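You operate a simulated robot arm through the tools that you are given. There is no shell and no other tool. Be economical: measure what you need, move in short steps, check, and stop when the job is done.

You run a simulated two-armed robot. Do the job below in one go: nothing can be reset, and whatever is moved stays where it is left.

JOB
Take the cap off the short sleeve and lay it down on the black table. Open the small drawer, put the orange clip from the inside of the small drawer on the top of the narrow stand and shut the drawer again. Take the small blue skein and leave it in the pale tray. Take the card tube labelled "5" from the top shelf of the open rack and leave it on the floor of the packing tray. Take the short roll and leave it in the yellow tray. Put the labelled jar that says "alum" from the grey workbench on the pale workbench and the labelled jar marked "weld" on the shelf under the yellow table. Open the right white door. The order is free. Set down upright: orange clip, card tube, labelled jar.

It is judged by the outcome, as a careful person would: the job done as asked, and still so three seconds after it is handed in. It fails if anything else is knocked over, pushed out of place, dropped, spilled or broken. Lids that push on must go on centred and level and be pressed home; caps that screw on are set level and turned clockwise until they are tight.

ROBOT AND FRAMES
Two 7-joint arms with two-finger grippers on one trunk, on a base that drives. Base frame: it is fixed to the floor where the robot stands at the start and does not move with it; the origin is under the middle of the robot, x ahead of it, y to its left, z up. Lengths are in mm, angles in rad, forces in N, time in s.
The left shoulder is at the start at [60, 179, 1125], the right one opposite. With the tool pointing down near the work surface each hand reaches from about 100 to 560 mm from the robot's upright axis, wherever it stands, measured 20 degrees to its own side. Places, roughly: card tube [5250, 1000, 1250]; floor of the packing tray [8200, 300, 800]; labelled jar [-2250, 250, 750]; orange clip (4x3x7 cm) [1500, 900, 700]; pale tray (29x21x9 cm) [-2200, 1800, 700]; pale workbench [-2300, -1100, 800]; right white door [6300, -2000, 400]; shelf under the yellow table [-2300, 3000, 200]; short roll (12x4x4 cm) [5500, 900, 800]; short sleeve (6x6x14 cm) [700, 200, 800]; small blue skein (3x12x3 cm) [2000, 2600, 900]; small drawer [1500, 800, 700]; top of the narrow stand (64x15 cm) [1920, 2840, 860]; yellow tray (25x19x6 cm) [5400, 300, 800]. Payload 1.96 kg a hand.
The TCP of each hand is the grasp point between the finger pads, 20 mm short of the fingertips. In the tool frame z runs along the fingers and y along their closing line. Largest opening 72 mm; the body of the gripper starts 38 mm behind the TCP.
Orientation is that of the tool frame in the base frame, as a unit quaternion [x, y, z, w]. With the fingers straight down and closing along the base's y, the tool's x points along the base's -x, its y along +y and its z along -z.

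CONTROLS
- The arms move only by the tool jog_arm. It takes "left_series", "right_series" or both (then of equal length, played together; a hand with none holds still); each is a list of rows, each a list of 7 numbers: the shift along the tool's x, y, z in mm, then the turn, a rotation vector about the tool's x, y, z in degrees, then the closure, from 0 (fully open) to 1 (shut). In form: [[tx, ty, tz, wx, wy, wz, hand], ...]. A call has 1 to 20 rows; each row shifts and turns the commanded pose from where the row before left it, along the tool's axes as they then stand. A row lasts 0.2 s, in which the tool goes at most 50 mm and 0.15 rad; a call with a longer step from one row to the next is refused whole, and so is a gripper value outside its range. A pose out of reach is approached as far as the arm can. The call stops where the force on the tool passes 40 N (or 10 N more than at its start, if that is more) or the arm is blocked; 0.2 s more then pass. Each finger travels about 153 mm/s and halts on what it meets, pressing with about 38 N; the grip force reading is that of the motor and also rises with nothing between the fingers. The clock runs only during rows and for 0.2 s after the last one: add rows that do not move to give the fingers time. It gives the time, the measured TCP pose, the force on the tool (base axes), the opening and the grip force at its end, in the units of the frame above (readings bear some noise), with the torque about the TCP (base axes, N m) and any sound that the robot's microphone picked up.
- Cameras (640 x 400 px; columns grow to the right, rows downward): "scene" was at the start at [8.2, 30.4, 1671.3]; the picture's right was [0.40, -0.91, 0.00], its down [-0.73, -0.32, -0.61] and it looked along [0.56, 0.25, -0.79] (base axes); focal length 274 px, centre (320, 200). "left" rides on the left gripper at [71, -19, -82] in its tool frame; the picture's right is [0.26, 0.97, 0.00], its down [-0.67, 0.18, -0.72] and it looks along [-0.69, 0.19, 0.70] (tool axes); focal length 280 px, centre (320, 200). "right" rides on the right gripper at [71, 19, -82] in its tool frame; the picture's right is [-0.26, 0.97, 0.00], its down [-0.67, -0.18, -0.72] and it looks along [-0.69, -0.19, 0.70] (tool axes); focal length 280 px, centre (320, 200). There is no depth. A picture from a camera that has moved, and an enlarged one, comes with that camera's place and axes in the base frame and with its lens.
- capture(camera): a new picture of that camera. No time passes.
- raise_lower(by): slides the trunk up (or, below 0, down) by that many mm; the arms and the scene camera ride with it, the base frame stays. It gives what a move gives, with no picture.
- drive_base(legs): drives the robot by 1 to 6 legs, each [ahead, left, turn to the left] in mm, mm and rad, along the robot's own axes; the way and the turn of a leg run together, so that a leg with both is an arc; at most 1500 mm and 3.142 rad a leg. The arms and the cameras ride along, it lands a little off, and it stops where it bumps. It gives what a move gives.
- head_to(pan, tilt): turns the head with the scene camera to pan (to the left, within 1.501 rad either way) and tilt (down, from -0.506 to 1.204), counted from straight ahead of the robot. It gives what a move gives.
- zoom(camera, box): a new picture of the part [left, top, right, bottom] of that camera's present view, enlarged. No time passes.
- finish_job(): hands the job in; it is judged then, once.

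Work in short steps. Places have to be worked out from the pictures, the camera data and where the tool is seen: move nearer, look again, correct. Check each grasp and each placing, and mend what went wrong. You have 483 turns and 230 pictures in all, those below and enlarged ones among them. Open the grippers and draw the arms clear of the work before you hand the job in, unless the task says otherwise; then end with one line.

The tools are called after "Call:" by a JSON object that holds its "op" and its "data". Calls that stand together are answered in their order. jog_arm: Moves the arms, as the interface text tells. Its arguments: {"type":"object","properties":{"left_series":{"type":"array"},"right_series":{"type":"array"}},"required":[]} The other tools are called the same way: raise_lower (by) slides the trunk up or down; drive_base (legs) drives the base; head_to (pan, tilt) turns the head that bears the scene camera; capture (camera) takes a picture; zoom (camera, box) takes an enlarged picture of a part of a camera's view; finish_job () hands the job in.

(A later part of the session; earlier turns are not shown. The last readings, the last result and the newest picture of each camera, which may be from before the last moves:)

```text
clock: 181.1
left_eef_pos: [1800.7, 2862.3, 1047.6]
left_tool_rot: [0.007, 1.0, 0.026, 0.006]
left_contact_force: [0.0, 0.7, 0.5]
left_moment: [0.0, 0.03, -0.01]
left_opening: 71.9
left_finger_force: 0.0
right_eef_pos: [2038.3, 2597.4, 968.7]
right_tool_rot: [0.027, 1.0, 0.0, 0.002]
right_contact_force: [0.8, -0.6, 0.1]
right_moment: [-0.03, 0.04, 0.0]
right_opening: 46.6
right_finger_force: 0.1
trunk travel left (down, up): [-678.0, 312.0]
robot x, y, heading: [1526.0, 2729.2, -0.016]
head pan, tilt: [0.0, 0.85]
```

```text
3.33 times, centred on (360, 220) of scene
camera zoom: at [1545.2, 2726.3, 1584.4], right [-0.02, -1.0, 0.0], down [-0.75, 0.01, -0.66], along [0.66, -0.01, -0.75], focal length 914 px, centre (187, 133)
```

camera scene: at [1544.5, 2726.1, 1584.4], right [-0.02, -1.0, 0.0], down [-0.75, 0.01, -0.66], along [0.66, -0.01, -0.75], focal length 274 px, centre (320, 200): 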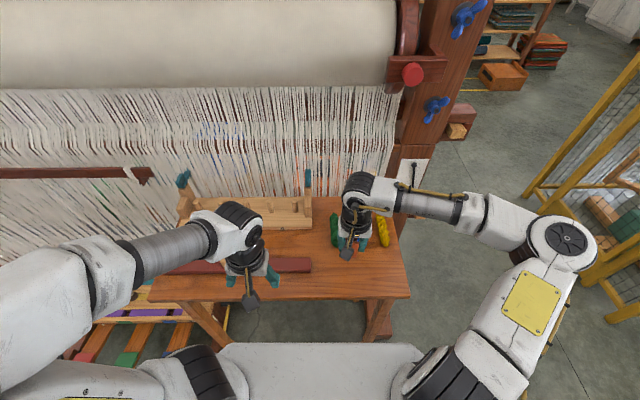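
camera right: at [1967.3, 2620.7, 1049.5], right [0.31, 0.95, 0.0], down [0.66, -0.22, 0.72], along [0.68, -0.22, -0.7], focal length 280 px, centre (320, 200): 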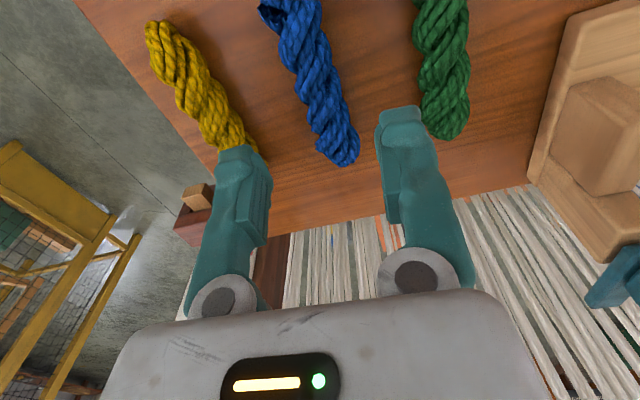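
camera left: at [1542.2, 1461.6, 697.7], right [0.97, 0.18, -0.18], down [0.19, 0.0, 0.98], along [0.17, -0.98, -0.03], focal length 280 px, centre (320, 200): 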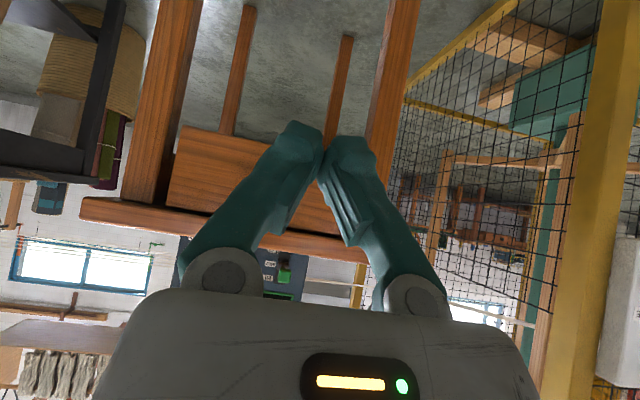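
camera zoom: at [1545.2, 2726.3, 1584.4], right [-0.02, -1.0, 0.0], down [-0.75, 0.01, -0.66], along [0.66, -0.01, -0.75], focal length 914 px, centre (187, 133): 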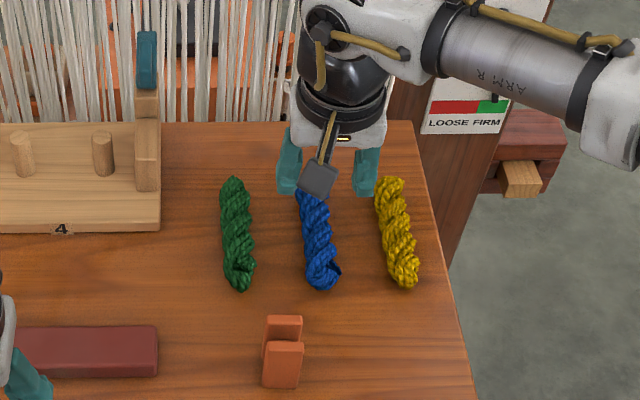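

The skein is centred under the open fingers. I lower and close on it.

Call:
{"op": "jog_arm", "data": {"right_series": [[0, -1, 35, 0, 0, 0, 0.35], [0, 0, 30, 0, 0, 0, 0.35], [0, 0, 15, 0, 0, 0, 0.35], [0, 0, 0, 0, 0, 0, 0.7], [0, 0, 0, 0, 0, 0, 1], [0, 0, 0, 0, 0, 0, 1], [0, 0, 0, 0, 0, 0, 1]]}}

Call:
{"op": "jog_arm", "data": {"right_series": [[0, 0, -20, 0, 0, 0, 1], [0, 0, -40, 0, 0, 0, 1], [0, 0, -45, 0, 0, 0, 1], [0, 0, -45, 0, 0, 0, 1], [20, 0, -40, 0, 0, 0, 1]]}}

Call:
{"op": "capture", "data": {"camera": "right"}}

Call:
{"op": "zoom", "data": {"camera": "scene", "box": [240, 140, 440, 290]}}

```text
clock: 182.7
left_eef_pos: [1801.4, 2860.5, 1048.6]
left_tool_rot: [0.007, 1.0, 0.026, 0.008]
left_contact_force: [-0.3, 0.9, -0.1]
left_moment: [-0.03, -0.01, 0.01]
left_opening: 71.8
left_finger_force: 0.2
right_eef_pos: [2037.4, 2596.9, 887.8]
right_tool_rot: [0.027, 1.0, 0.0, 0.003]
right_contact_force: [2.2, 0.0, 4.0]
right_moment: [0.03, -0.12, 0.1]
right_opening: 28.3
right_finger_force: 38.7
trunk travel left (down, up): [-678.0, 312.0]
robot x, y, heading: [1530.4, 2728.8, -0.017]
head pan, tilt: [0.0, 0.85]
```

```text
clock: 183.9
left_eef_pos: [1798.8, 2861.5, 1048.2]
left_tool_rot: [0.008, 1.0, 0.026, 0.007]
left_contact_force: [-0.2, 0.8, -0.7]
left_moment: [-0.02, 0.0, -0.02]
left_opening: 72.1
left_finger_force: 0.1
right_eef_pos: [2016.7, 2602.2, 1076.3]
right_tool_rot: [0.026, 1.0, 0.001, 0.003]
right_contact_force: [-0.1, 0.1, -0.3]
right_moment: [0.0, 0.0, -0.02]
right_opening: 28.2
right_finger_force: 38.5
trunk travel left (down, up): [-678.0, 312.0]
robot x, y, heading: [1526.9, 2729.7, -0.019]
head pan, tilt: [0.0, 0.85]
```

```text
145 pictures are left
camera right: at [1945.2, 2625.4, 1157.0], right [0.31, 0.95, 0.0], down [0.66, -0.22, 0.72], along [0.68, -0.22, -0.7], focal length 280 px, centre (320, 200)
```

right: 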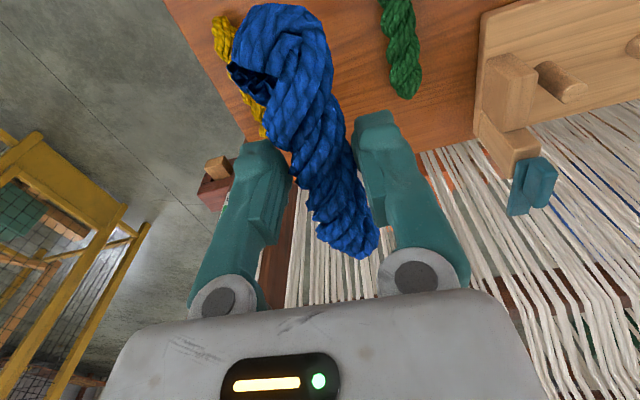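

```text
2.67 times, centred on (340, 215) of scene
camera zoom: at [1542.6, 2726.1, 1584.4], right [-0.02, -1.0, 0.0], down [-0.75, 0.01, -0.66], along [0.66, -0.01, -0.75], focal length 731 px, centre (267, 160)
```

zoom: 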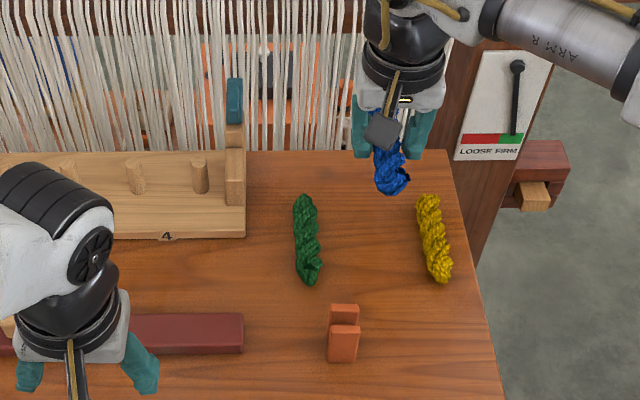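

I have the blue skein. I draw the right hand back and drive west toward the pale tray.

Call:
{"op": "jog_arm", "data": {"right_series": [[40, 0, -20, 0, 0, 0, 1], [40, 0, -20, 0, 0, 0, 1], [40, 0, -20, 0, 0, 0, 1]]}}

Call:
{"op": "drive_base", "data": {"legs": [[-450, 0, 0], [0, 0, 1.58], [0, 0, 1.58], [1500, 0, 0], [700, 0, 0], [0, 930, 0]]}}

Call:
{"op": "head_to", "data": {"pan": 0, "tilt": 0.5}}

Call:
{"op": "capture", "data": {"camera": "scene"}}

```text
clock: 184.7
left_eef_pos: [1798.4, 2861.1, 1048.1]
left_tool_rot: [0.008, 1.0, 0.027, 0.008]
left_contact_force: [-0.7, 0.1, -0.1]
left_moment: [-0.01, -0.03, 0.01]
left_opening: 72.0
left_finger_force: 0.1
right_eef_pos: [1892.9, 2609.0, 1138.6]
right_tool_rot: [0.026, 1.0, 0.0, 0.002]
right_contact_force: [1.1, -0.5, -0.1]
right_moment: [0.01, 0.01, -0.01]
right_opening: 28.1
right_finger_force: 38.0
trunk travel left (down, up): [-678.0, 312.0]
robot x, y, heading: [1526.7, 2727.4, -0.019]
head pan, tilt: [0.0, 0.85]
```

```text
clock: 210.0
left_eef_pos: [-1353.6, 1629.9, 1049.0]
left_tool_rot: [1.0, 0.017, -0.007, 0.026]
left_contact_force: [0.2, -0.9, -0.7]
left_moment: [0.0, 0.0, 0.04]
left_opening: 72.0
left_finger_force: 0.0
right_eef_pos: [-1459.7, 1879.5, 1138.5]
right_tool_rot: [1.0, -0.003, -0.001, -0.001]
right_contact_force: [-0.5, 0.1, -0.2]
right_moment: [0.01, -0.04, 0.0]
right_opening: 28.2
right_finger_force: 38.2
trunk travel left (down, up): [-678.0, 312.0]
robot x, y, heading: [-1087.5, 1774.7, -3.108]
head pan, tilt: [0.0, 0.85]
```

```text
clock: 210.8
left_eef_pos: [-1354.0, 1630.9, 1048.7]
left_tool_rot: [0.999, 0.016, -0.007, 0.027]
left_contact_force: [0.0, 0.5, -0.4]
left_moment: [0.0, -0.01, -0.02]
left_opening: 72.2
left_finger_force: 0.0
right_eef_pos: [-1460.7, 1877.4, 1137.9]
right_tool_rot: [1.0, -0.004, -0.001, 0.0]
right_contact_force: [-0.3, 0.4, -0.6]
right_moment: [0.0, 0.02, 0.02]
right_opening: 28.1
right_finger_force: 37.7
trunk travel left (down, up): [-678.0, 312.0]
robot x, y, heading: [-1086.0, 1775.2, -3.109]
head pan, tilt: [0.0, 0.499]
```

```text
143 pictures are left
camera scene: at [-1118.1, 1777.2, 1614.3], right [-0.03, 1.0, 0.0], down [0.48, 0.01, -0.88], along [-0.88, -0.03, -0.48], focal length 274 px, centre (320, 200)
```

scene: 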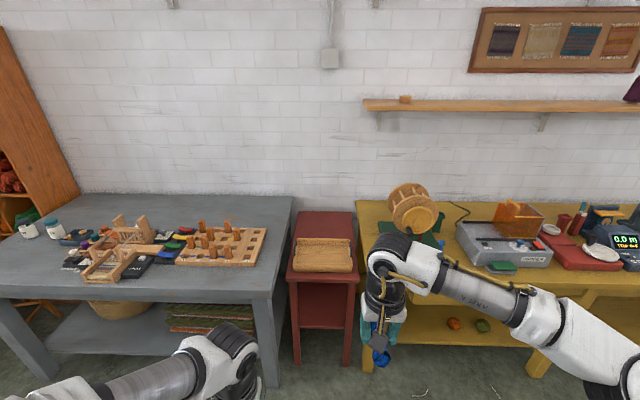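

The pale tray is on the red stool at about [-2211, 1755]. I approach to x≈-1632, keeping clear of the grey bench edge at about x -1930.

Call:
{"op": "drive_base", "data": {"legs": [[545, 0, -0.03]]}}

Call:
{"op": "head_to", "data": {"pan": 0, "tilt": 0.9}}

Call:
{"op": "capture", "data": {"camera": "scene"}}

Call:
{"op": "capture", "data": {"camera": "right"}}

```text
clock: 214.1
left_eef_pos: [-1917.9, 1624.8, 1048.2]
left_tool_rot: [1.0, 0.004, -0.005, 0.027]
left_contact_force: [-0.3, -0.6, 0.0]
left_moment: [0.02, -0.01, -0.01]
left_opening: 72.0
left_finger_force: 0.0
right_eef_pos: [-2018.2, 1876.1, 1138.8]
right_tool_rot: [1.0, -0.014, -0.002, 0.0]
right_contact_force: [0.8, -0.4, -0.5]
right_moment: [0.0, -0.01, -0.03]
right_opening: 28.1
right_finger_force: 37.8
trunk travel left (down, up): [-678.0, 312.0]
robot x, y, heading: [-1645.9, 1768.2, -3.134]
head pan, tilt: [0.0, 0.499]
```

```text
clock: 214.9
left_eef_pos: [-1916.7, 1625.5, 1048.4]
left_tool_rot: [1.0, 0.005, -0.006, 0.027]
left_contact_force: [-0.7, -0.4, 0.5]
left_moment: [0.01, 0.01, 0.02]
left_opening: 72.0
left_finger_force: 0.0
right_eef_pos: [-2018.7, 1876.6, 1138.8]
right_tool_rot: [1.0, -0.014, -0.003, 0.0]
right_contact_force: [-0.3, -0.8, -0.4]
right_moment: [-0.01, 0.0, -0.03]
right_opening: 28.2
right_finger_force: 37.9
trunk travel left (down, up): [-678.0, 312.0]
robot x, y, heading: [-1642.8, 1764.1, -3.132]
head pan, tilt: [0.0, 0.901]
```

```text
142 pictures are left
camera scene: at [-1662.7, 1767.0, 1580.6], right [-0.01, 1.0, 0.0], down [0.78, 0.01, -0.62], along [-0.62, -0.01, -0.78], focal length 274 px, centre (320, 200)
```

scene: 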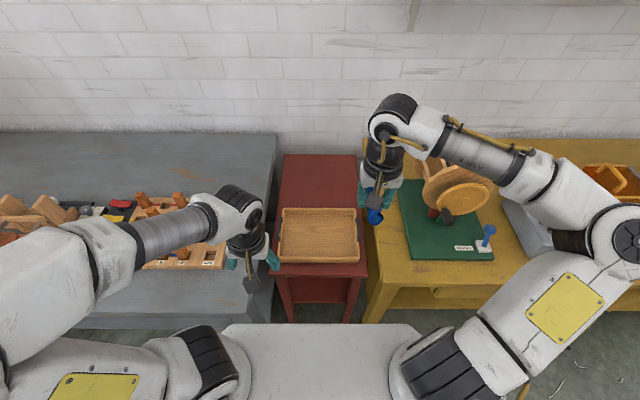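

```text
141 pictures are left
camera right: at [-1947.8, 1855.1, 1218.3], right [-0.29, -0.96, 0.0], down [-0.67, 0.2, 0.72], along [-0.69, 0.21, -0.7], focal length 280 px, centre (320, 200)
```

right: 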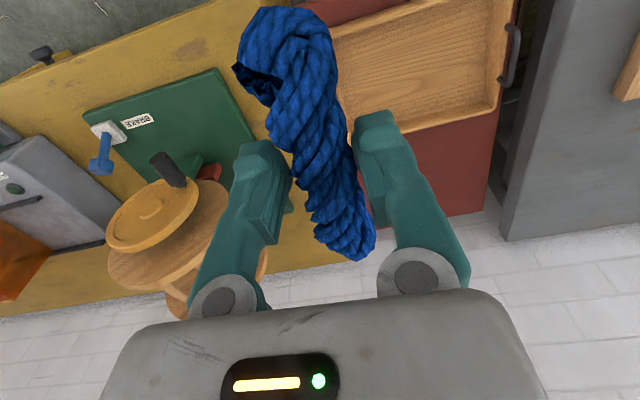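

The tray centre is about [-2161, 1753] with its rim near z 765. I pull the left hand aside and carry the skein over the tray.

Call:
{"op": "jog_arm", "data": {"left_series": [[20, 30, -20, 0, 0, 0, 0], [20, 30, -20, 0, 0, 0, 0], [20, 30, -20, 0, 0, 0, 0], [0, 0, 0, 0, 0, 0, 0], [0, 0, 0, 0, 0, 0, 0]], "right_series": [[0, 0, 0, 0, 0, 0, 1], [-34.7, 32, 0, 0, 0, 0, 1], [-34.7, 32, 0, 0, 0, 0, 1], [-34.7, 32, 0, 0, 0, 0, 1], [-34.7, 32, 0, 0, 0, 0, 1]]}}

Call:
{"op": "jog_arm", "data": {"right_series": [[0, 0, 45, 0, 0, 0, 1], [0, 0, 45, 0, 0, 0, 1], [0, 0, 45, 0, 0, 0, 1], [0, 0, 45, 0, 0, 0, 1], [0, 0, 45, 0, 0, 0, 1], [0, 0, 45, 0, 0, 0, 1]]}}

Call:
{"op": "capture", "data": {"camera": "scene"}}

Call:
{"op": "capture", "data": {"camera": "right"}}

```text
clock: 216.1
left_eef_pos: [-1926.6, 1580.5, 1043.8]
left_tool_rot: [1.0, 0.003, -0.007, 0.026]
left_contact_force: [-0.6, -1.1, 0.4]
left_moment: [0.05, -0.04, 0.0]
left_opening: 72.1
left_finger_force: 0.1
left hand out of reach, approached as far as the arm can: row 1, 2, 3
right_eef_pos: [-2162.9, 1751.8, 1135.9]
right_tool_rot: [1.0, -0.015, -0.002, -0.001]
right_contact_force: [0.6, 0.6, -0.6]
right_moment: [0.03, -0.01, 0.02]
right_opening: 28.0
right_finger_force: 37.9
trunk travel left (down, up): [-678.0, 312.0]
robot x, y, heading: [-1647.3, 1766.6, -3.135]
head pan, tilt: [0.0, 0.901]
```

```text
clock: 217.5
left_eef_pos: [-1925.4, 1580.9, 1045.0]
left_tool_rot: [1.0, 0.004, -0.008, 0.026]
left_contact_force: [0.9, 0.0, 0.9]
left_moment: [-0.03, 0.02, 0.0]
left_opening: 72.1
left_finger_force: 0.1
right_eef_pos: [-2163.5, 1753.4, 866.7]
right_tool_rot: [1.0, -0.014, -0.001, -0.001]
right_contact_force: [-0.7, -0.5, -1.3]
right_moment: [0.01, -0.01, 0.03]
right_opening: 28.0
right_finger_force: 38.3
trunk travel left (down, up): [-678.0, 312.0]
robot x, y, heading: [-1647.4, 1768.5, -3.133]
head pan, tilt: [0.0, 0.901]
```

```text
140 pictures are left
camera scene: at [-1663.7, 1766.6, 1580.5], right [-0.01, 1.0, 0.0], down [0.78, 0.01, -0.62], along [-0.62, 0.0, -0.78], focal length 274 px, centre (320, 200)
```

scene: 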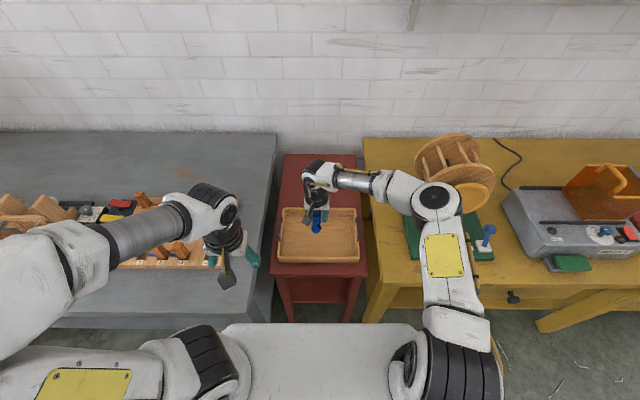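

```text
139 pictures are left
camera right: at [-2094.2, 1731.8, 947.3], right [-0.29, -0.96, 0.0], down [-0.67, 0.2, 0.72], along [-0.69, 0.21, -0.7], focal length 280 px, centre (320, 200)
```

right: 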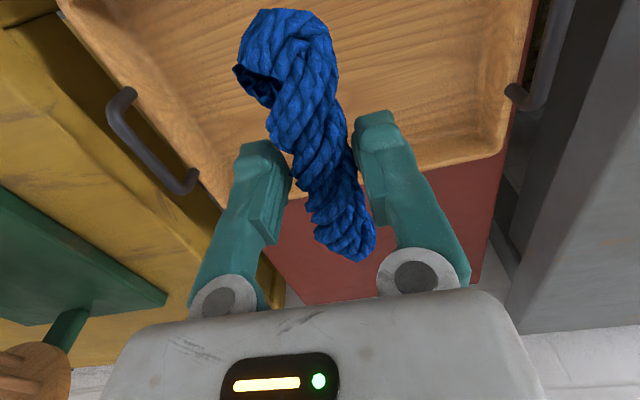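

The skein is above the tray centre. I lower it into the tray, the last bit in small steps.

Call:
{"op": "jog_arm", "data": {"right_series": [[0, 0, 45, 0, 0, 0, 1], [0, 0, 45, 0, 0, 0, 1], [0, 0, 40, 0, 0, 0, 1], [0, 0, 5, 0, 0, 0, 1], [0, 0, 4, 0, 0, 0, 1], [0, 0, 4, 0, 0, 0, 1], [0, 0, 4, 0, 0, 0, 1], [0, 0, 3, 0, 0, 0, 1]]}}

Call:
{"op": "capture", "data": {"camera": "right"}}

```text
clock: 218.8
left_eef_pos: [-1923.4, 1584.0, 1045.3]
left_tool_rot: [1.0, 0.003, -0.009, 0.026]
left_contact_force: [-0.7, 0.4, 0.0]
left_moment: [0.0, 0.01, -0.02]
left_opening: 72.0
left_finger_force: 0.0
right_eef_pos: [-2162.7, 1754.2, 734.5]
right_tool_rot: [1.0, -0.016, -0.006, 0.002]
right_contact_force: [8.7, 4.5, 21.8]
right_moment: [0.1, -0.44, 0.01]
right_opening: 28.2
right_finger_force: 37.5
trunk travel left (down, up): [-678.0, 312.0]
robot x, y, heading: [-1647.7, 1768.8, -3.132]
head pan, tilt: [0.0, 0.901]
stopped in row 6 (right hand): the force on the tool passed its limit at 44 N (the readings are from after the stop); the commanded pose is now the measured one
```

```text
138 pictures are left
camera right: at [-2091.6, 1732.1, 814.7], right [-0.29, -0.96, 0.01], down [-0.66, 0.21, 0.72], along [-0.69, 0.21, -0.69], focal length 280 px, centre (320, 200)
```

right: 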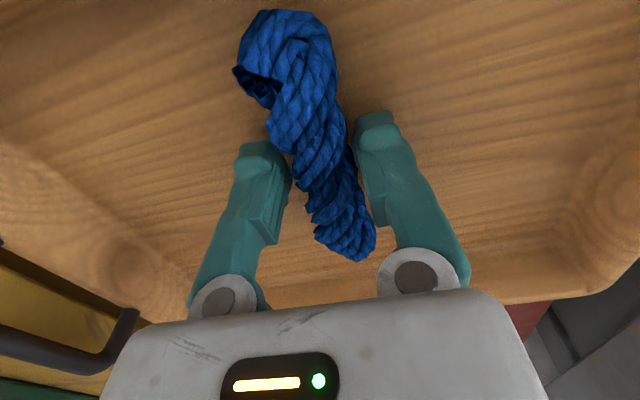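

The skein rests on the tray floor (contact at TCP 734). I release and lift.

Call:
{"op": "jog_arm", "data": {"right_series": [[0, 0, -1, 0, 0, 0, 0.7], [0, 0, 0, 0, 0, 0, 0.3], [0, 0, 0, 0, 0, 0, 0.3], [0, 0, -30, 0, 0, 0, 0.3], [0, 0, -45, 0, 0, 0, 0.3], [0, 0, -45, 0, 0, 0, 0.3], [0, 0, -45, 0, 0, 0, 0.3], [0, 0, -45, 0, 0, 0, 0.3], [0, 0, -45, 0, 0, 0, 0.3], [40, -20, -45, 0, 0, 0, 0.3]]}}

Call:
{"op": "capture", "data": {"camera": "scene"}}

```text
refused: row 10 steps farther than a row can; nothing moved
```

```text
137 pictures are left
camera scene: at [-1658.8, 1767.8, 1580.7], right [-0.01, 1.0, 0.0], down [0.78, 0.01, -0.62], along [-0.62, -0.01, -0.78], focal length 274 px, centre (320, 200)
```

scene: 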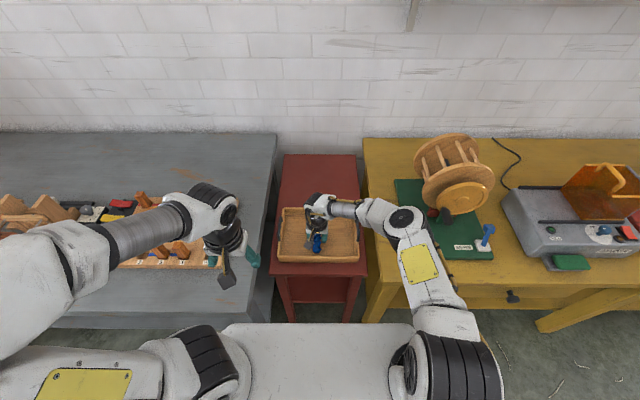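

One step was too long. I repeat with shorter rows.

Call:
{"op": "jog_arm", "data": {"right_series": [[0, 0, -1, 0, 0, 0, 0.7], [0, 0, 0, 0, 0, 0, 0.3], [0, 0, 0, 0, 0, 0, 0.3], [0, 0, -30, 0, 0, 0, 0.3], [0, 0, -45, 0, 0, 0, 0.3], [0, 0, -45, 0, 0, 0, 0.3], [0, 0, -45, 0, 0, 0, 0.3], [0, 0, -45, 0, 0, 0, 0.3], [0, 0, -45, 0, 0, 0, 0.3], [20, -20, -35, 0, 0, 0, 0.3], [30, -20, -30, 0, 0, 0, 0], [30, -20, -30, 0, 0, 0, 0]]}}

Call:
{"op": "capture", "data": {"camera": "scene"}}

```text
clock: 221.4
left_eef_pos: [-1924.1, 1582.2, 1044.4]
left_tool_rot: [1.0, 0.004, -0.008, 0.026]
left_contact_force: [0.8, 0.4, 0.3]
left_moment: [-0.01, 0.0, -0.01]
left_opening: 72.3
left_finger_force: 0.1
right_eef_pos: [-2078.7, 1810.6, 1084.6]
right_tool_rot: [1.0, -0.016, -0.006, 0.001]
right_contact_force: [0.2, 0.7, 0.3]
right_moment: [-0.01, -0.03, 0.0]
right_opening: 72.0
right_finger_force: 0.0
trunk travel left (down, up): [-678.0, 312.0]
robot x, y, heading: [-1647.4, 1766.3, -3.133]
head pan, tilt: [0.0, 0.901]
```

```text
136 pictures are left
camera scene: at [-1661.4, 1768.0, 1580.5], right [-0.01, 1.0, 0.0], down [0.78, 0.01, -0.62], along [-0.62, -0.01, -0.78], focal length 274 px, centre (320, 200)
```

scene: 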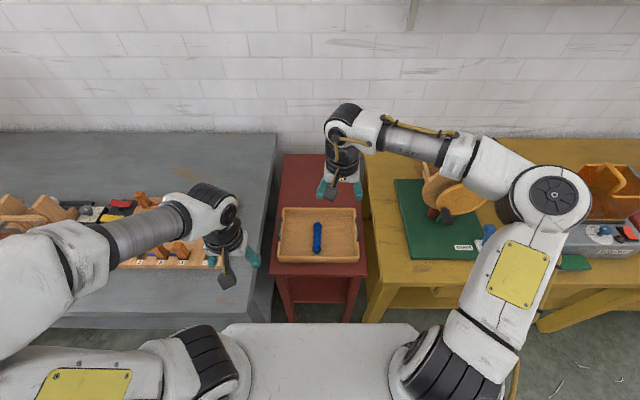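

The skein lies in the pale tray. Now the jars at the south end of the grey bench: I back off a bit and slide along to y≈250.

Call:
{"op": "drive_base", "data": {"legs": [[-120, 0, 0], [0, 1500, 0]]}}

Call:
{"op": "head_to", "data": {"pan": 0, "tilt": 0.8}}

Call:
{"op": "capture", "data": {"camera": "scene"}}

Call:
{"op": "capture", "data": {"camera": "left"}}

```text
clock: 229.5
left_eef_pos: [-1806.8, 120.9, 1045.0]
left_tool_rot: [1.0, -0.004, -0.007, 0.026]
left_contact_force: [0.3, 0.7, -0.2]
left_moment: [0.02, 0.03, -0.03]
left_opening: 71.7
left_finger_force: 0.0
right_eef_pos: [-1958.1, 353.4, 1083.0]
right_tool_rot: [1.0, -0.024, -0.005, 0.0]
right_contact_force: [-0.7, -0.3, -0.1]
right_moment: [0.02, 0.01, -0.01]
right_opening: 71.8
right_finger_force: 0.0
trunk travel left (down, up): [-678.0, 312.0]
robot x, y, heading: [-1524.8, 303.6, 3.133]
head pan, tilt: [0.0, 0.901]
```

```text
clock: 230.1
left_eef_pos: [-1806.6, 120.9, 1042.9]
left_tool_rot: [1.0, -0.005, -0.006, 0.026]
left_contact_force: [-0.4, -0.1, -0.3]
left_moment: [0.04, 0.01, -0.01]
left_opening: 72.0
left_finger_force: 0.0
right_eef_pos: [-1958.0, 351.6, 1083.1]
right_tool_rot: [1.0, -0.025, -0.005, 0.001]
right_contact_force: [-0.4, -0.8, 0.6]
right_moment: [-0.02, -0.03, -0.02]
right_opening: 71.9
right_finger_force: 0.0
trunk travel left (down, up): [-678.0, 312.0]
robot x, y, heading: [-1528.3, 306.6, 3.132]
head pan, tilt: [0.0, 0.799]
```

```text
135 pictures are left
camera scene: at [-1546.7, 302.5, 1588.4], right [0.01, 1.0, 0.0], down [0.72, -0.01, -0.7], along [-0.7, 0.01, -0.72], focal length 274 px, centre (320, 200)
```

scene: 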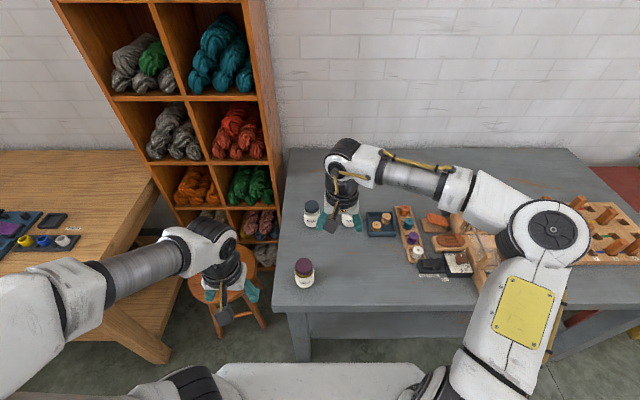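

```text
134 pictures are left
camera left: at [-1735.5, 145.4, 1121.9], right [0.25, -0.97, 0.05], down [-0.67, -0.14, 0.73], along [-0.7, -0.22, -0.68], focal length 280 px, centre (320, 200)
```

left: 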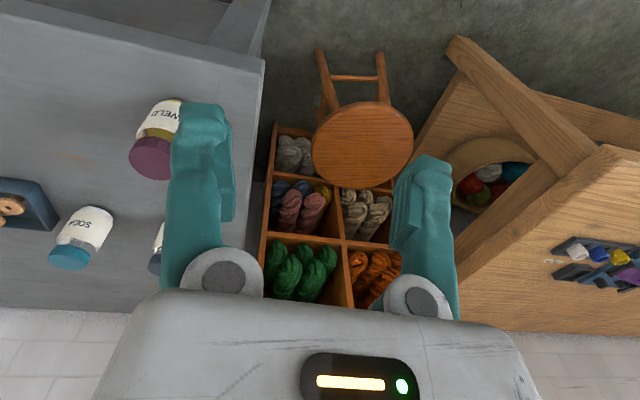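

I see WELD (purple lid, near the edge), SODA (teal lid) and a third jar. I zoom in on them.

Call:
{"op": "zoom", "data": {"camera": "scene", "box": [270, 180, 390, 310]}}

Call:
{"op": "capture", "data": {"camera": "right"}}

```text
3.08 times, centred on (330, 245) of scene
camera zoom: at [-1546.7, 302.5, 1588.4], right [0.01, 1.0, 0.0], down [0.72, -0.01, -0.7], along [-0.7, 0.01, -0.72], focal length 844 px, centre (289, 62)
```

zoom: 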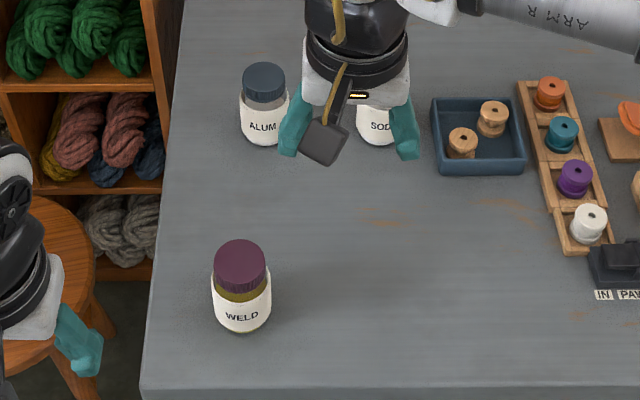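

```text
132 pictures are left
camera right: at [-1887.6, 329.4, 1163.3], right [-0.31, -0.95, 0.0], down [-0.66, 0.22, 0.72], along [-0.69, 0.22, -0.69], focal length 280 px, centre (320, 200)
```

right: 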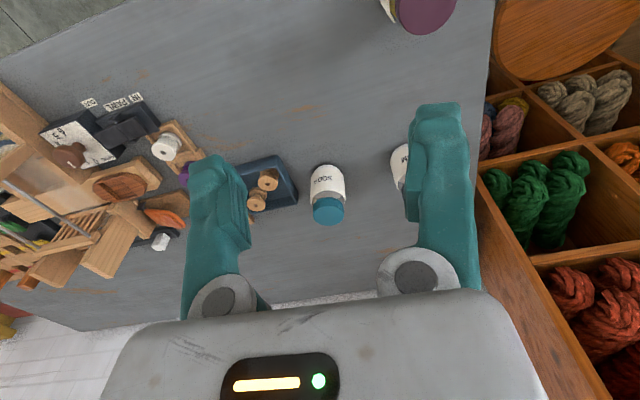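

WELD is at about [-1965, 261] with its lid top at z 878, and ALUM is behind it at about [-2208, 283]. I take WELD first with the left hand tilted 45°, moving the right hand out of the way.

Call:
{"op": "jog_arm", "data": {"right_series": [[20, -40, -20, 0, 0, 0, 0], [20, -40, -20, 0, 0, 0, 0], [20, -40, -20, 0, 0, 0, 0]]}}

Call:
{"op": "jog_arm", "data": {"left_series": [[-31, -36, 14, 0, 0, 0, 0], [-31, -36, 14, 0, 0, 0, 0], [-31, -36, 14, 0, 0, 0, 0], [0, 0, 0, 0, -7, 0, 0], [0, 0, 0, 0, -7, 0, 0], [0, 0, 0, 0, -7, 0, 0], [0, 0, 0, 0, -7, 0, 0], [0, 0, 0, 0, -7, 0, 0], [0, 0, 0, 0, -7, 0, 0]]}}

Call:
{"op": "capture", "data": {"camera": "left"}}

```text
clock: 230.9
left_eef_pos: [-1807.0, 123.0, 1045.6]
left_tool_rot: [1.0, -0.005, -0.008, 0.027]
left_contact_force: [0.3, -0.4, -0.2]
left_moment: [0.0, 0.01, 0.01]
left_opening: 72.1
left_finger_force: 0.0
right_eef_pos: [-1889.9, 471.5, 1144.2]
right_tool_rot: [1.0, -0.024, -0.006, 0.001]
right_contact_force: [0.5, 0.2, 0.0]
right_moment: [0.0, 0.0, 0.01]
right_opening: 72.1
right_finger_force: 0.0
trunk travel left (down, up): [-678.0, 312.0]
robot x, y, heading: [-1526.4, 303.5, 3.138]
head pan, tilt: [0.0, 0.799]
```

```text
clock: 232.9
left_eef_pos: [-1901.1, 225.5, 998.7]
left_tool_rot: [0.957, -0.01, -0.287, 0.029]
left_contact_force: [0.5, 0.5, 0.2]
left_moment: [-0.04, -0.03, -0.01]
left_opening: 72.1
left_finger_force: 0.1
left hand out of reach, approached as far as the arm can: row 9
right_eef_pos: [-1891.4, 469.7, 1143.2]
right_tool_rot: [1.0, -0.024, -0.006, 0.001]
right_contact_force: [0.4, 0.2, -0.6]
right_moment: [0.03, -0.02, 0.02]
right_opening: 72.1
right_finger_force: 0.1
trunk travel left (down, up): [-678.0, 312.0]
robot x, y, heading: [-1523.7, 304.8, 3.128]
head pan, tilt: [0.0, 0.799]
```

```text
131 pictures are left
camera left: at [-1797.9, 247.8, 1025.2], right [0.22, -0.97, -0.08], down [-0.17, -0.12, 0.98], along [-0.96, -0.2, -0.19], focal length 280 px, centre (320, 200)
```

left: 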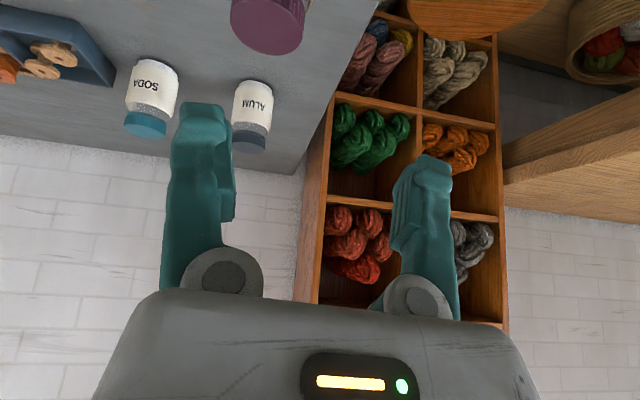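

Call:
{"op": "jog_arm", "data": {"left_series": [[21, -20, 32, 4.2, 0, 0, 0], [21, -20, 32, 0, 0, 0, 0]]}}

Call:
{"op": "capture", "data": {"camera": "left"}}

```text
clock: 233.5
left_eef_pos: [-1889.0, 260.4, 944.1]
left_tool_rot: [0.958, -0.021, -0.286, -0.005]
left_contact_force: [-0.3, -0.4, -0.3]
left_moment: [0.01, 0.01, 0.03]
left_opening: 72.0
left_finger_force: 0.0
left hand out of reach, approached as far as the arm can: row 1, 2
right_eef_pos: [-1890.7, 470.1, 1143.7]
right_tool_rot: [1.0, -0.025, -0.005, 0.0]
right_contact_force: [-0.3, 0.7, -0.1]
right_moment: [-0.02, 0.0, 0.03]
right_opening: 71.8
right_finger_force: 0.1
trunk travel left (down, up): [-678.0, 312.0]
robot x, y, heading: [-1525.7, 297.2, 3.131]
head pan, tilt: [0.0, 0.799]
```

```text
130 pictures are left
camera left: at [-1785.9, 277.0, 971.7], right [0.18, -0.97, -0.14], down [-0.18, -0.17, 0.97], along [-0.97, -0.15, -0.21], focal length 280 px, centre (320, 200)
```

left: 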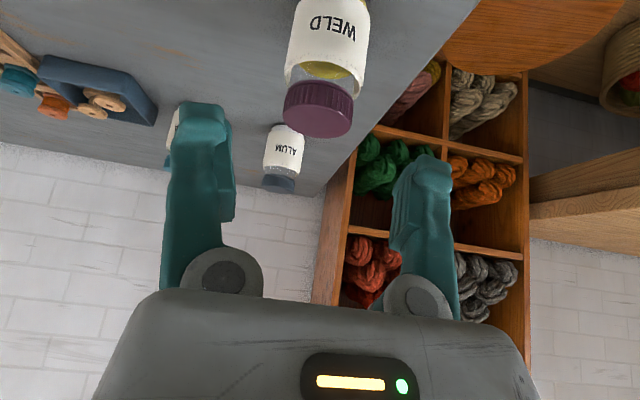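

I refine WELD's lid to about [-1976, 260, 862]. I advance along the tool axis toward it and look again.

Call:
{"op": "jog_arm", "data": {"left_series": [[0, 0, 35, 0, 0, 0, 0], [0, 0, 35, 0, 0, 0, 0]]}}

Call:
{"op": "capture", "data": {"camera": "left"}}

Call:
{"op": "zoom", "data": {"camera": "scene", "box": [240, 170, 380, 310]}}

```text
clock: 234.1
left_eef_pos: [-1898.4, 252.2, 944.4]
left_tool_rot: [0.958, -0.02, -0.285, -0.006]
left_contact_force: [-0.2, -1.3, -0.2]
left_moment: [-0.01, 0.01, 0.01]
left_opening: 72.0
left_finger_force: 0.1
left hand out of reach, approached as far as the arm can: row 1, 2
right_eef_pos: [-1891.4, 469.8, 1143.2]
right_tool_rot: [1.0, -0.024, -0.005, 0.0]
right_contact_force: [0.3, -0.6, -0.4]
right_moment: [0.02, -0.02, 0.01]
right_opening: 72.0
right_finger_force: 0.0
trunk travel left (down, up): [-678.0, 312.0]
robot x, y, heading: [-1522.0, 305.1, 3.13]
head pan, tilt: [0.0, 0.799]
```

```text
129 pictures are left
camera left: at [-1793.2, 269.7, 972.9], right [0.18, -0.97, -0.14], down [-0.18, -0.18, 0.97], along [-0.97, -0.15, -0.21], focal length 280 px, centre (320, 200)
```

left: 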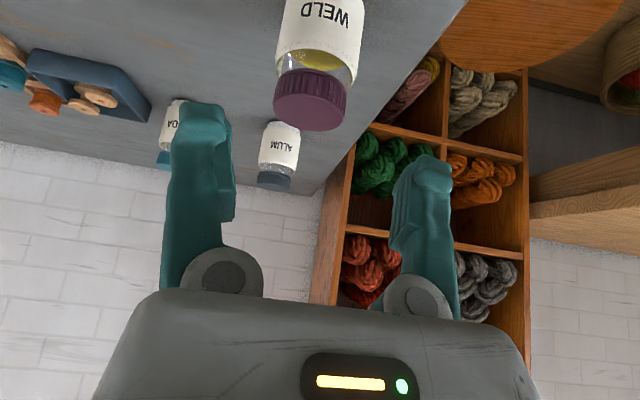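

```text
2.86 times, centred on (310, 240) of scene
camera zoom: at [-1546.0, 302.9, 1588.4], right [0.01, 1.0, 0.0], down [0.72, -0.01, -0.7], along [-0.7, 0.01, -0.72], focal length 784 px, centre (349, 86)
```

zoom: 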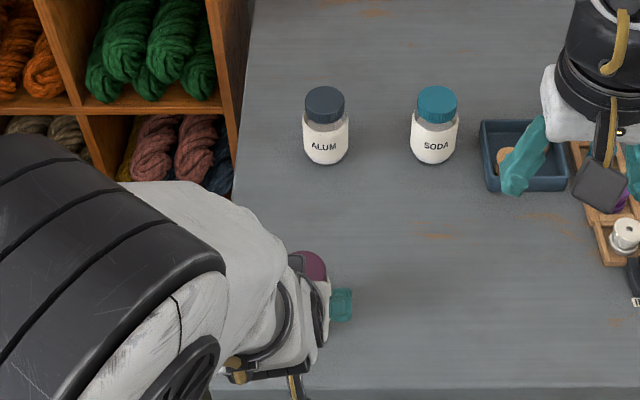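

The arm is folded too tightly here. I back the base 120 mm so the hand can work at a better distance.

Call:
{"op": "drive_base", "data": {"legs": [[-120, 0, 0]]}}

Call:
{"op": "jog_arm", "data": {"left_series": [[0, 0, 0, 0, 0, 0, 0]]}}

```text
clock: 235.4
left_eef_pos: [-1778.0, 253.9, 944.1]
left_tool_rot: [0.958, -0.021, -0.285, -0.006]
left_contact_force: [0.9, -0.4, -0.5]
left_moment: [-0.02, 0.01, -0.01]
left_opening: 72.2
left_finger_force: 0.1
right_eef_pos: [-1770.8, 469.5, 1143.8]
right_tool_rot: [1.0, -0.025, -0.006, 0.001]
right_contact_force: [0.5, -0.3, 0.3]
right_moment: [-0.01, 0.02, 0.0]
right_opening: 72.2
right_finger_force: 0.1
trunk travel left (down, up): [-678.0, 312.0]
robot x, y, heading: [-1408.4, 300.2, 3.127]
head pan, tilt: [0.0, 0.799]
```

```text
clock: 235.8
left_eef_pos: [-1779.7, 253.4, 945.4]
left_tool_rot: [0.958, -0.022, -0.285, -0.007]
left_contact_force: [-0.5, 0.3, 0.5]
left_moment: [0.02, 0.01, -0.01]
left_opening: 71.9
left_finger_force: 0.1
right_eef_pos: [-1772.8, 469.9, 1144.1]
right_tool_rot: [1.0, -0.026, -0.004, 0.001]
right_contact_force: [0.1, -0.2, -0.2]
right_moment: [0.03, -0.03, 0.0]
right_opening: 72.2
right_finger_force: 0.1
trunk travel left (down, up): [-678.0, 312.0]
robot x, y, heading: [-1406.5, 305.1, 3.129]
head pan, tilt: [0.0, 0.799]
```

Call:
{"op": "jog_arm", "data": {"left_series": [[-29, -1, 17, 0, 0, -1.2, 0], [-29, -1, 17, 0, -6, -1.2, 0], [-29, -1, 17, 0, -6, 0, 0]]}}

Call:
{"op": "capture", "data": {"camera": "left"}}

```text
clock: 236.6
left_eef_pos: [-1857.2, 248.6, 992.7]
left_tool_rot: [0.923, 0.0, -0.384, -0.014]
left_contact_force: [-0.6, 0.3, 0.7]
left_moment: [0.01, -0.01, 0.0]
left_opening: 71.9
left_finger_force: 0.2
left hand out of reach, approached as far as the arm can: row 1, 2, 3
right_eef_pos: [-1771.9, 470.0, 1142.2]
right_tool_rot: [1.0, -0.026, -0.004, 0.001]
right_contact_force: [0.6, 0.5, -0.7]
right_moment: [0.0, -0.03, -0.02]
right_opening: 72.3
right_finger_force: 0.0
trunk travel left (down, up): [-678.0, 312.0]
robot x, y, heading: [-1405.1, 300.0, 3.128]
head pan, tilt: [0.0, 0.799]
```

```text
127 pictures are left
camera left: at [-1750.0, 265.9, 998.1], right [0.17, -0.96, -0.21], down [0.03, -0.21, 0.98], along [-0.98, -0.18, -0.01], focal length 280 px, centre (320, 200)
```

left: 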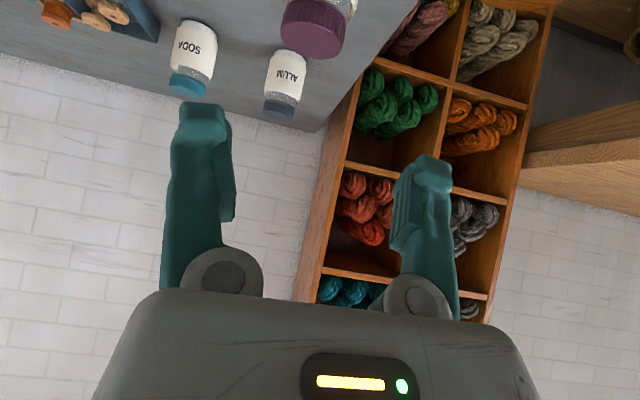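

Call:
{"op": "jog_arm", "data": {"left_series": [[8, -2, 38, 0, 0, 0, 0], [8, -2, 38, 0, 0, 0, 0], [8, -2, 38, 0, 0, 0, 0]]}}

Call:
{"op": "capture", "data": {"camera": "left"}}

```text
clock: 237.4
left_eef_pos: [-1857.4, 242.3, 991.3]
left_tool_rot: [0.923, 0.0, -0.383, -0.012]
left_contact_force: [0.2, -0.2, 0.2]
left_moment: [0.02, 0.0, 0.0]
left_opening: 71.9
left_finger_force: 0.1
left hand out of reach, approached as far as the arm can: row 1, 2, 3
right_eef_pos: [-1772.5, 470.8, 1143.4]
right_tool_rot: [1.0, -0.026, -0.005, 0.001]
right_contact_force: [-0.2, 0.3, 0.4]
right_moment: [0.0, 0.0, 0.02]
right_opening: 72.0
right_finger_force: 0.1
trunk travel left (down, up): [-678.0, 312.0]
robot x, y, heading: [-1408.9, 305.4, 3.127]
head pan, tilt: [0.0, 0.799]
```

```text
126 pictures are left
camera left: at [-1750.0, 262.1, 997.4], right [0.17, -0.96, -0.21], down [0.03, -0.21, 0.98], along [-0.98, -0.18, -0.01], focal length 280 px, centre (320, 200)
```

left: 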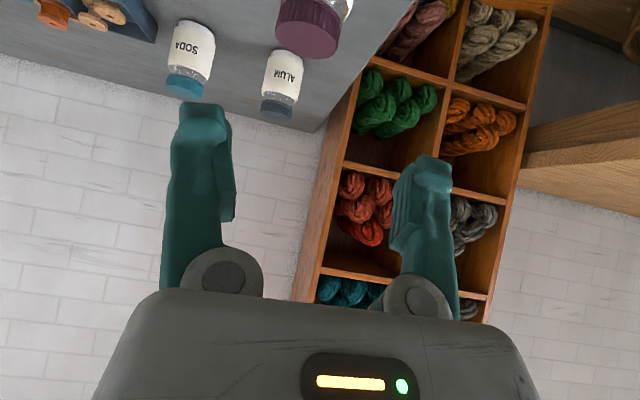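

The left arm is stuck at a limit in this pose, so I use the right arm for the jars. I first bring the left hand back to a plain pointing-down pose.

Call:
{"op": "jog_arm", "data": {"left_series": [[-10, 10, -40, 0, 0, 0, 0], [-10, 10, -40, 0, 0, 0, 0], [-10, 10, -40, 0, 0, 0, 0], [0, 10, -10, 0, 7.5, 0, 0], [0, 10, -10, 0, 7.5, 0, 0], [0, 10, -10, 0, 7.5, 0, 0], [0, 10, -10, 0, 7.5, 0, 0], [0, 10, -10, 0, 7.5, 0, 0], [0, 10, -10, 0, 7.5, 0, 0]]}}

Call:
{"op": "jog_arm", "data": {"left_series": [[10, 40, 0, 0, 0, 0, 0], [10, 40, 0, 0, 0, 0, 0], [10, 40, 0, 0, 0, 0, 0]]}}

Call:
{"op": "capture", "data": {"camera": "scene"}}

```text
clock: 239.4
left_eef_pos: [-1784.6, 160.7, 1065.2]
left_tool_rot: [1.0, -0.005, -0.003, -0.012]
left_contact_force: [-0.1, -0.4, 0.4]
left_moment: [-0.02, -0.04, 0.03]
left_opening: 71.9
left_finger_force: 0.1
left hand out of reach, approached as far as the arm can: row 3, 4, 9
right_eef_pos: [-1774.6, 469.7, 1141.3]
right_tool_rot: [1.0, -0.026, -0.004, 0.0]
right_contact_force: [-1.2, -0.3, 0.9]
right_moment: [0.04, -0.01, -0.01]
right_opening: 72.1
right_finger_force: 0.1
trunk travel left (down, up): [-678.0, 312.0]
robot x, y, heading: [-1404.9, 302.5, 3.132]
head pan, tilt: [0.0, 0.799]
```

```text
clock: 240.2
left_eef_pos: [-1754.5, 40.4, 1063.0]
left_tool_rot: [1.0, -0.006, -0.002, -0.012]
left_contact_force: [-0.4, 0.0, 0.0]
left_moment: [0.03, 0.0, 0.02]
left_opening: 72.1
left_finger_force: 0.1
right_eef_pos: [-1771.1, 469.6, 1144.4]
right_tool_rot: [1.0, -0.026, -0.006, 0.001]
right_contact_force: [-0.3, -0.5, 0.7]
right_moment: [0.01, -0.03, 0.01]
right_opening: 71.9
right_finger_force: 0.0
trunk travel left (down, up): [-678.0, 312.0]
robot x, y, heading: [-1410.7, 301.4, 3.127]
head pan, tilt: [0.0, 0.799]
```

```text
125 pictures are left
camera scene: at [-1427.3, 300.6, 1588.4], right [0.01, 1.0, 0.0], down [0.72, -0.01, -0.7], along [-0.7, 0.01, -0.72], focal length 274 px, centre (320, 200)
```

scene: 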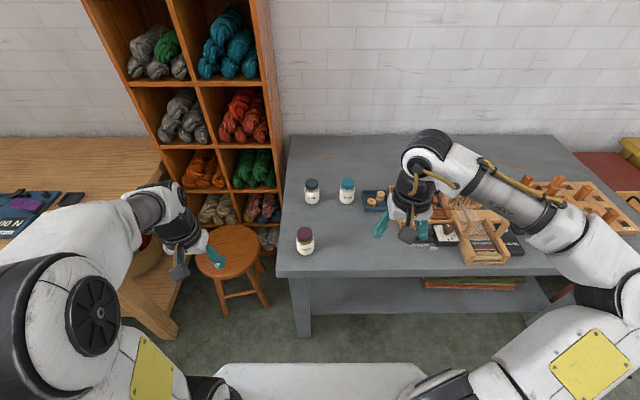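

The left arm is now in a plain pose. I bring the right hand forward and tilt it 45° toward WELD.

Call:
{"op": "jog_arm", "data": {"right_series": [[-18, 29, 24, 0, 0, -1, 0], [-18, 29, 24, 0, 0, -1, 0], [-18, 29, 24, 0, 0, -1, 0], [-18, 29, 24, 0, 0, 0, 0], [-18, 29, 24, 0, 0, 0, 0], [-10, 29, 24, 0, 0, 0, 0], [0, 0, 0, 0, -7.5, 0, 0], [0, 0, 0, 0, -7.5, 0, 0], [0, 0, 0, 0, -7.5, 0, 0], [0, 0, 0, 0, -7.5, 0, 0], [0, 0, 0, 0, -7.5, 0, 0], [0, 0, 0, 0, -7.5, 0, 0]]}}

Call:
{"op": "capture", "data": {"camera": "right"}}

```text
clock: 242.8
left_eef_pos: [-1754.1, 40.1, 1063.6]
left_tool_rot: [1.0, -0.005, -0.002, -0.011]
left_contact_force: [-0.1, 0.2, 0.3]
left_moment: [0.0, 0.0, 0.03]
left_opening: 72.1
left_finger_force: 0.0
right_eef_pos: [-1876.4, 297.4, 1000.0]
right_tool_rot: [0.922, -0.001, -0.388, 0.0]
right_contact_force: [0.8, 0.1, -0.2]
right_moment: [-0.01, 0.02, 0.0]
right_opening: 71.9
right_finger_force: 0.0
trunk travel left (down, up): [-678.0, 312.0]
robot x, y, heading: [-1408.4, 302.5, 3.133]
head pan, tilt: [0.0, 0.799]
```

```text
124 pictures are left
camera right: at [-1767.8, 278.4, 1005.5], right [-0.18, -0.96, 0.19], down [0.04, 0.18, 0.98], along [-0.98, 0.19, 0.01], focal length 280 px, centre (320, 200)
```

right: 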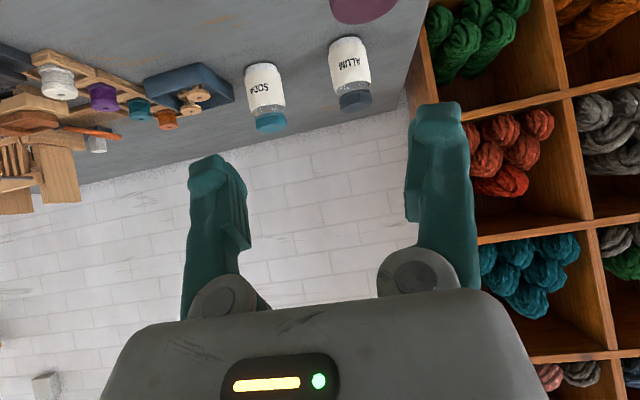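

Call:
{"op": "jog_arm", "data": {"right_series": [[20, 12, 36, 0, 0, 0, 0], [20, 12, 36, 0, 0, 0, 0], [20, 12, 36, 0, 0, 0, 0]]}}

Call:
{"op": "capture", "data": {"camera": "right"}}

Call:
{"op": "zoom", "data": {"camera": "scene", "box": [240, 170, 400, 300]}}

```text
clock: 243.6
left_eef_pos: [-1755.9, 39.9, 1063.4]
left_tool_rot: [1.0, -0.005, -0.001, -0.013]
left_contact_force: [-0.7, -0.2, 0.2]
left_moment: [0.01, -0.03, 0.0]
left_opening: 71.8
left_finger_force: 0.2
right_eef_pos: [-1911.5, 263.6, 880.2]
right_tool_rot: [0.922, 0.0, -0.387, 0.0]
right_contact_force: [0.0, -0.1, -0.6]
right_moment: [0.03, 0.01, 0.01]
right_opening: 71.9
right_finger_force: 0.0
trunk travel left (down, up): [-678.0, 312.0]
robot x, y, heading: [-1408.5, 300.8, 3.129]
head pan, tilt: [0.0, 0.799]
```

```text
123 pictures are left
camera right: at [-1803.8, 244.1, 885.7], right [-0.18, -0.96, 0.19], down [0.04, 0.18, 0.98], along [-0.98, 0.19, 0.0], focal length 280 px, centre (320, 200)
```

right: 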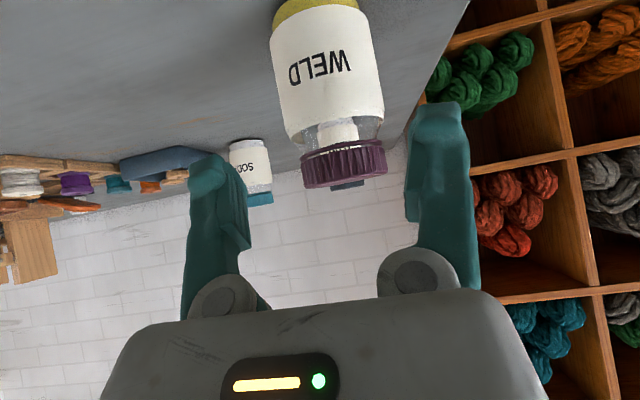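

```text
3.08 times, centred on (320, 235) of scene
camera zoom: at [-1429.0, 300.3, 1588.4], right [0.01, 1.0, 0.0], down [0.72, -0.01, -0.7], along [-0.7, 0.01, -0.72], focal length 844 px, centre (320, 92)
```

zoom: 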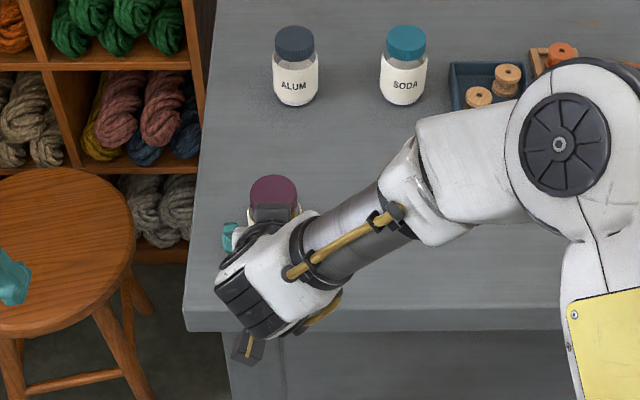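

WELD is centred at y≈258, x≈-1973, with its lid top at ~879 and its body about 60 mm wide. I align laterally and slide the open fingers around it.

Call:
{"op": "jog_arm", "data": {"right_series": [[-6, 5.6, 10, 0, 0, 0, 0], [-3, 0, 20, 0, 0, 0, 0]]}}

Call:
{"op": "capture", "data": {"camera": "right"}}

```text
clock: 244.2
left_eef_pos: [-1755.4, 41.6, 1064.2]
left_tool_rot: [1.0, -0.005, -0.001, -0.012]
left_contact_force: [-0.1, -0.1, -0.2]
left_moment: [0.01, -0.02, -0.03]
left_opening: 71.8
left_finger_force: 0.0
right_eef_pos: [-1939.3, 257.4, 866.9]
right_tool_rot: [0.922, -0.001, -0.387, 0.0]
right_contact_force: [0.5, 0.1, -0.1]
right_moment: [0.0, 0.01, -0.03]
right_opening: 72.2
right_finger_force: 0.0
trunk travel left (down, up): [-678.0, 312.0]
robot x, y, heading: [-1401.6, 299.0, 3.126]
head pan, tilt: [0.0, 0.799]
```

```text
121 pictures are left
camera right: at [-1831.8, 238.5, 872.3], right [-0.18, -0.96, 0.19], down [0.04, 0.18, 0.98], along [-0.98, 0.19, 0.0], focal length 280 px, centre (320, 200)
```

right: 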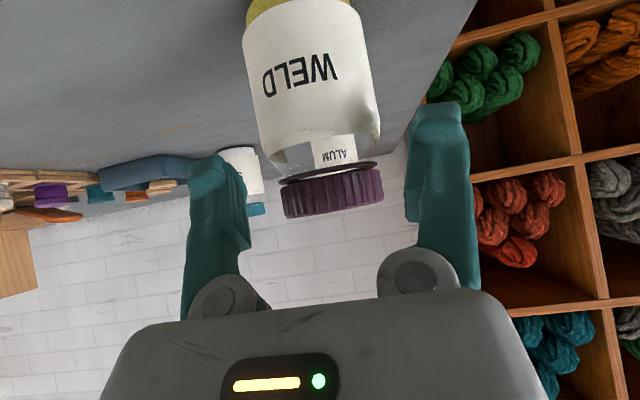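

Call:
{"op": "jog_arm", "data": {"right_series": [[-3, -1.2, 22, 0, 0, 0, 0], [-3, -1.2, 22, 0, 0, 0, 0]]}}

Call:
{"op": "capture", "data": {"camera": "right"}}

```text
clock: 244.8
left_eef_pos: [-1753.2, 40.4, 1062.9]
left_tool_rot: [1.0, -0.005, -0.001, -0.011]
left_contact_force: [-0.5, -0.2, -0.1]
left_moment: [0.01, -0.04, 0.02]
left_opening: 71.9
left_finger_force: 0.1
right_eef_pos: [-1975.1, 259.3, 842.0]
right_tool_rot: [0.922, 0.0, -0.388, 0.001]
right_contact_force: [0.1, -0.5, -0.1]
right_moment: [0.02, -0.03, -0.01]
right_opening: 72.1
right_finger_force: 0.0
trunk travel left (down, up): [-678.0, 312.0]
robot x, y, heading: [-1406.3, 301.2, 3.126]
head pan, tilt: [0.0, 0.799]
```

```text
120 pictures are left
camera right: at [-1867.0, 240.9, 846.6], right [-0.18, -0.96, 0.19], down [0.04, 0.18, 0.98], along [-0.98, 0.19, 0.0], focal length 280 px, centre (320, 200)
```

right: 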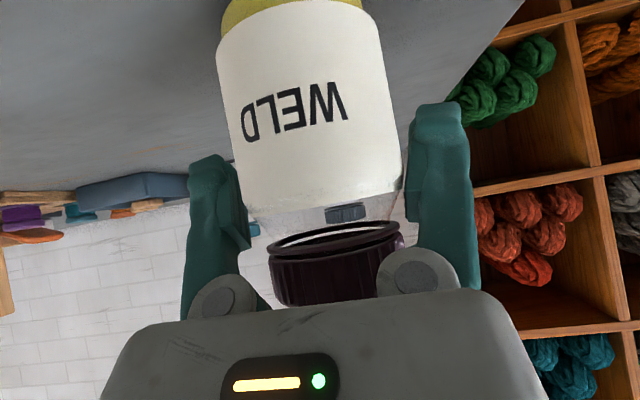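

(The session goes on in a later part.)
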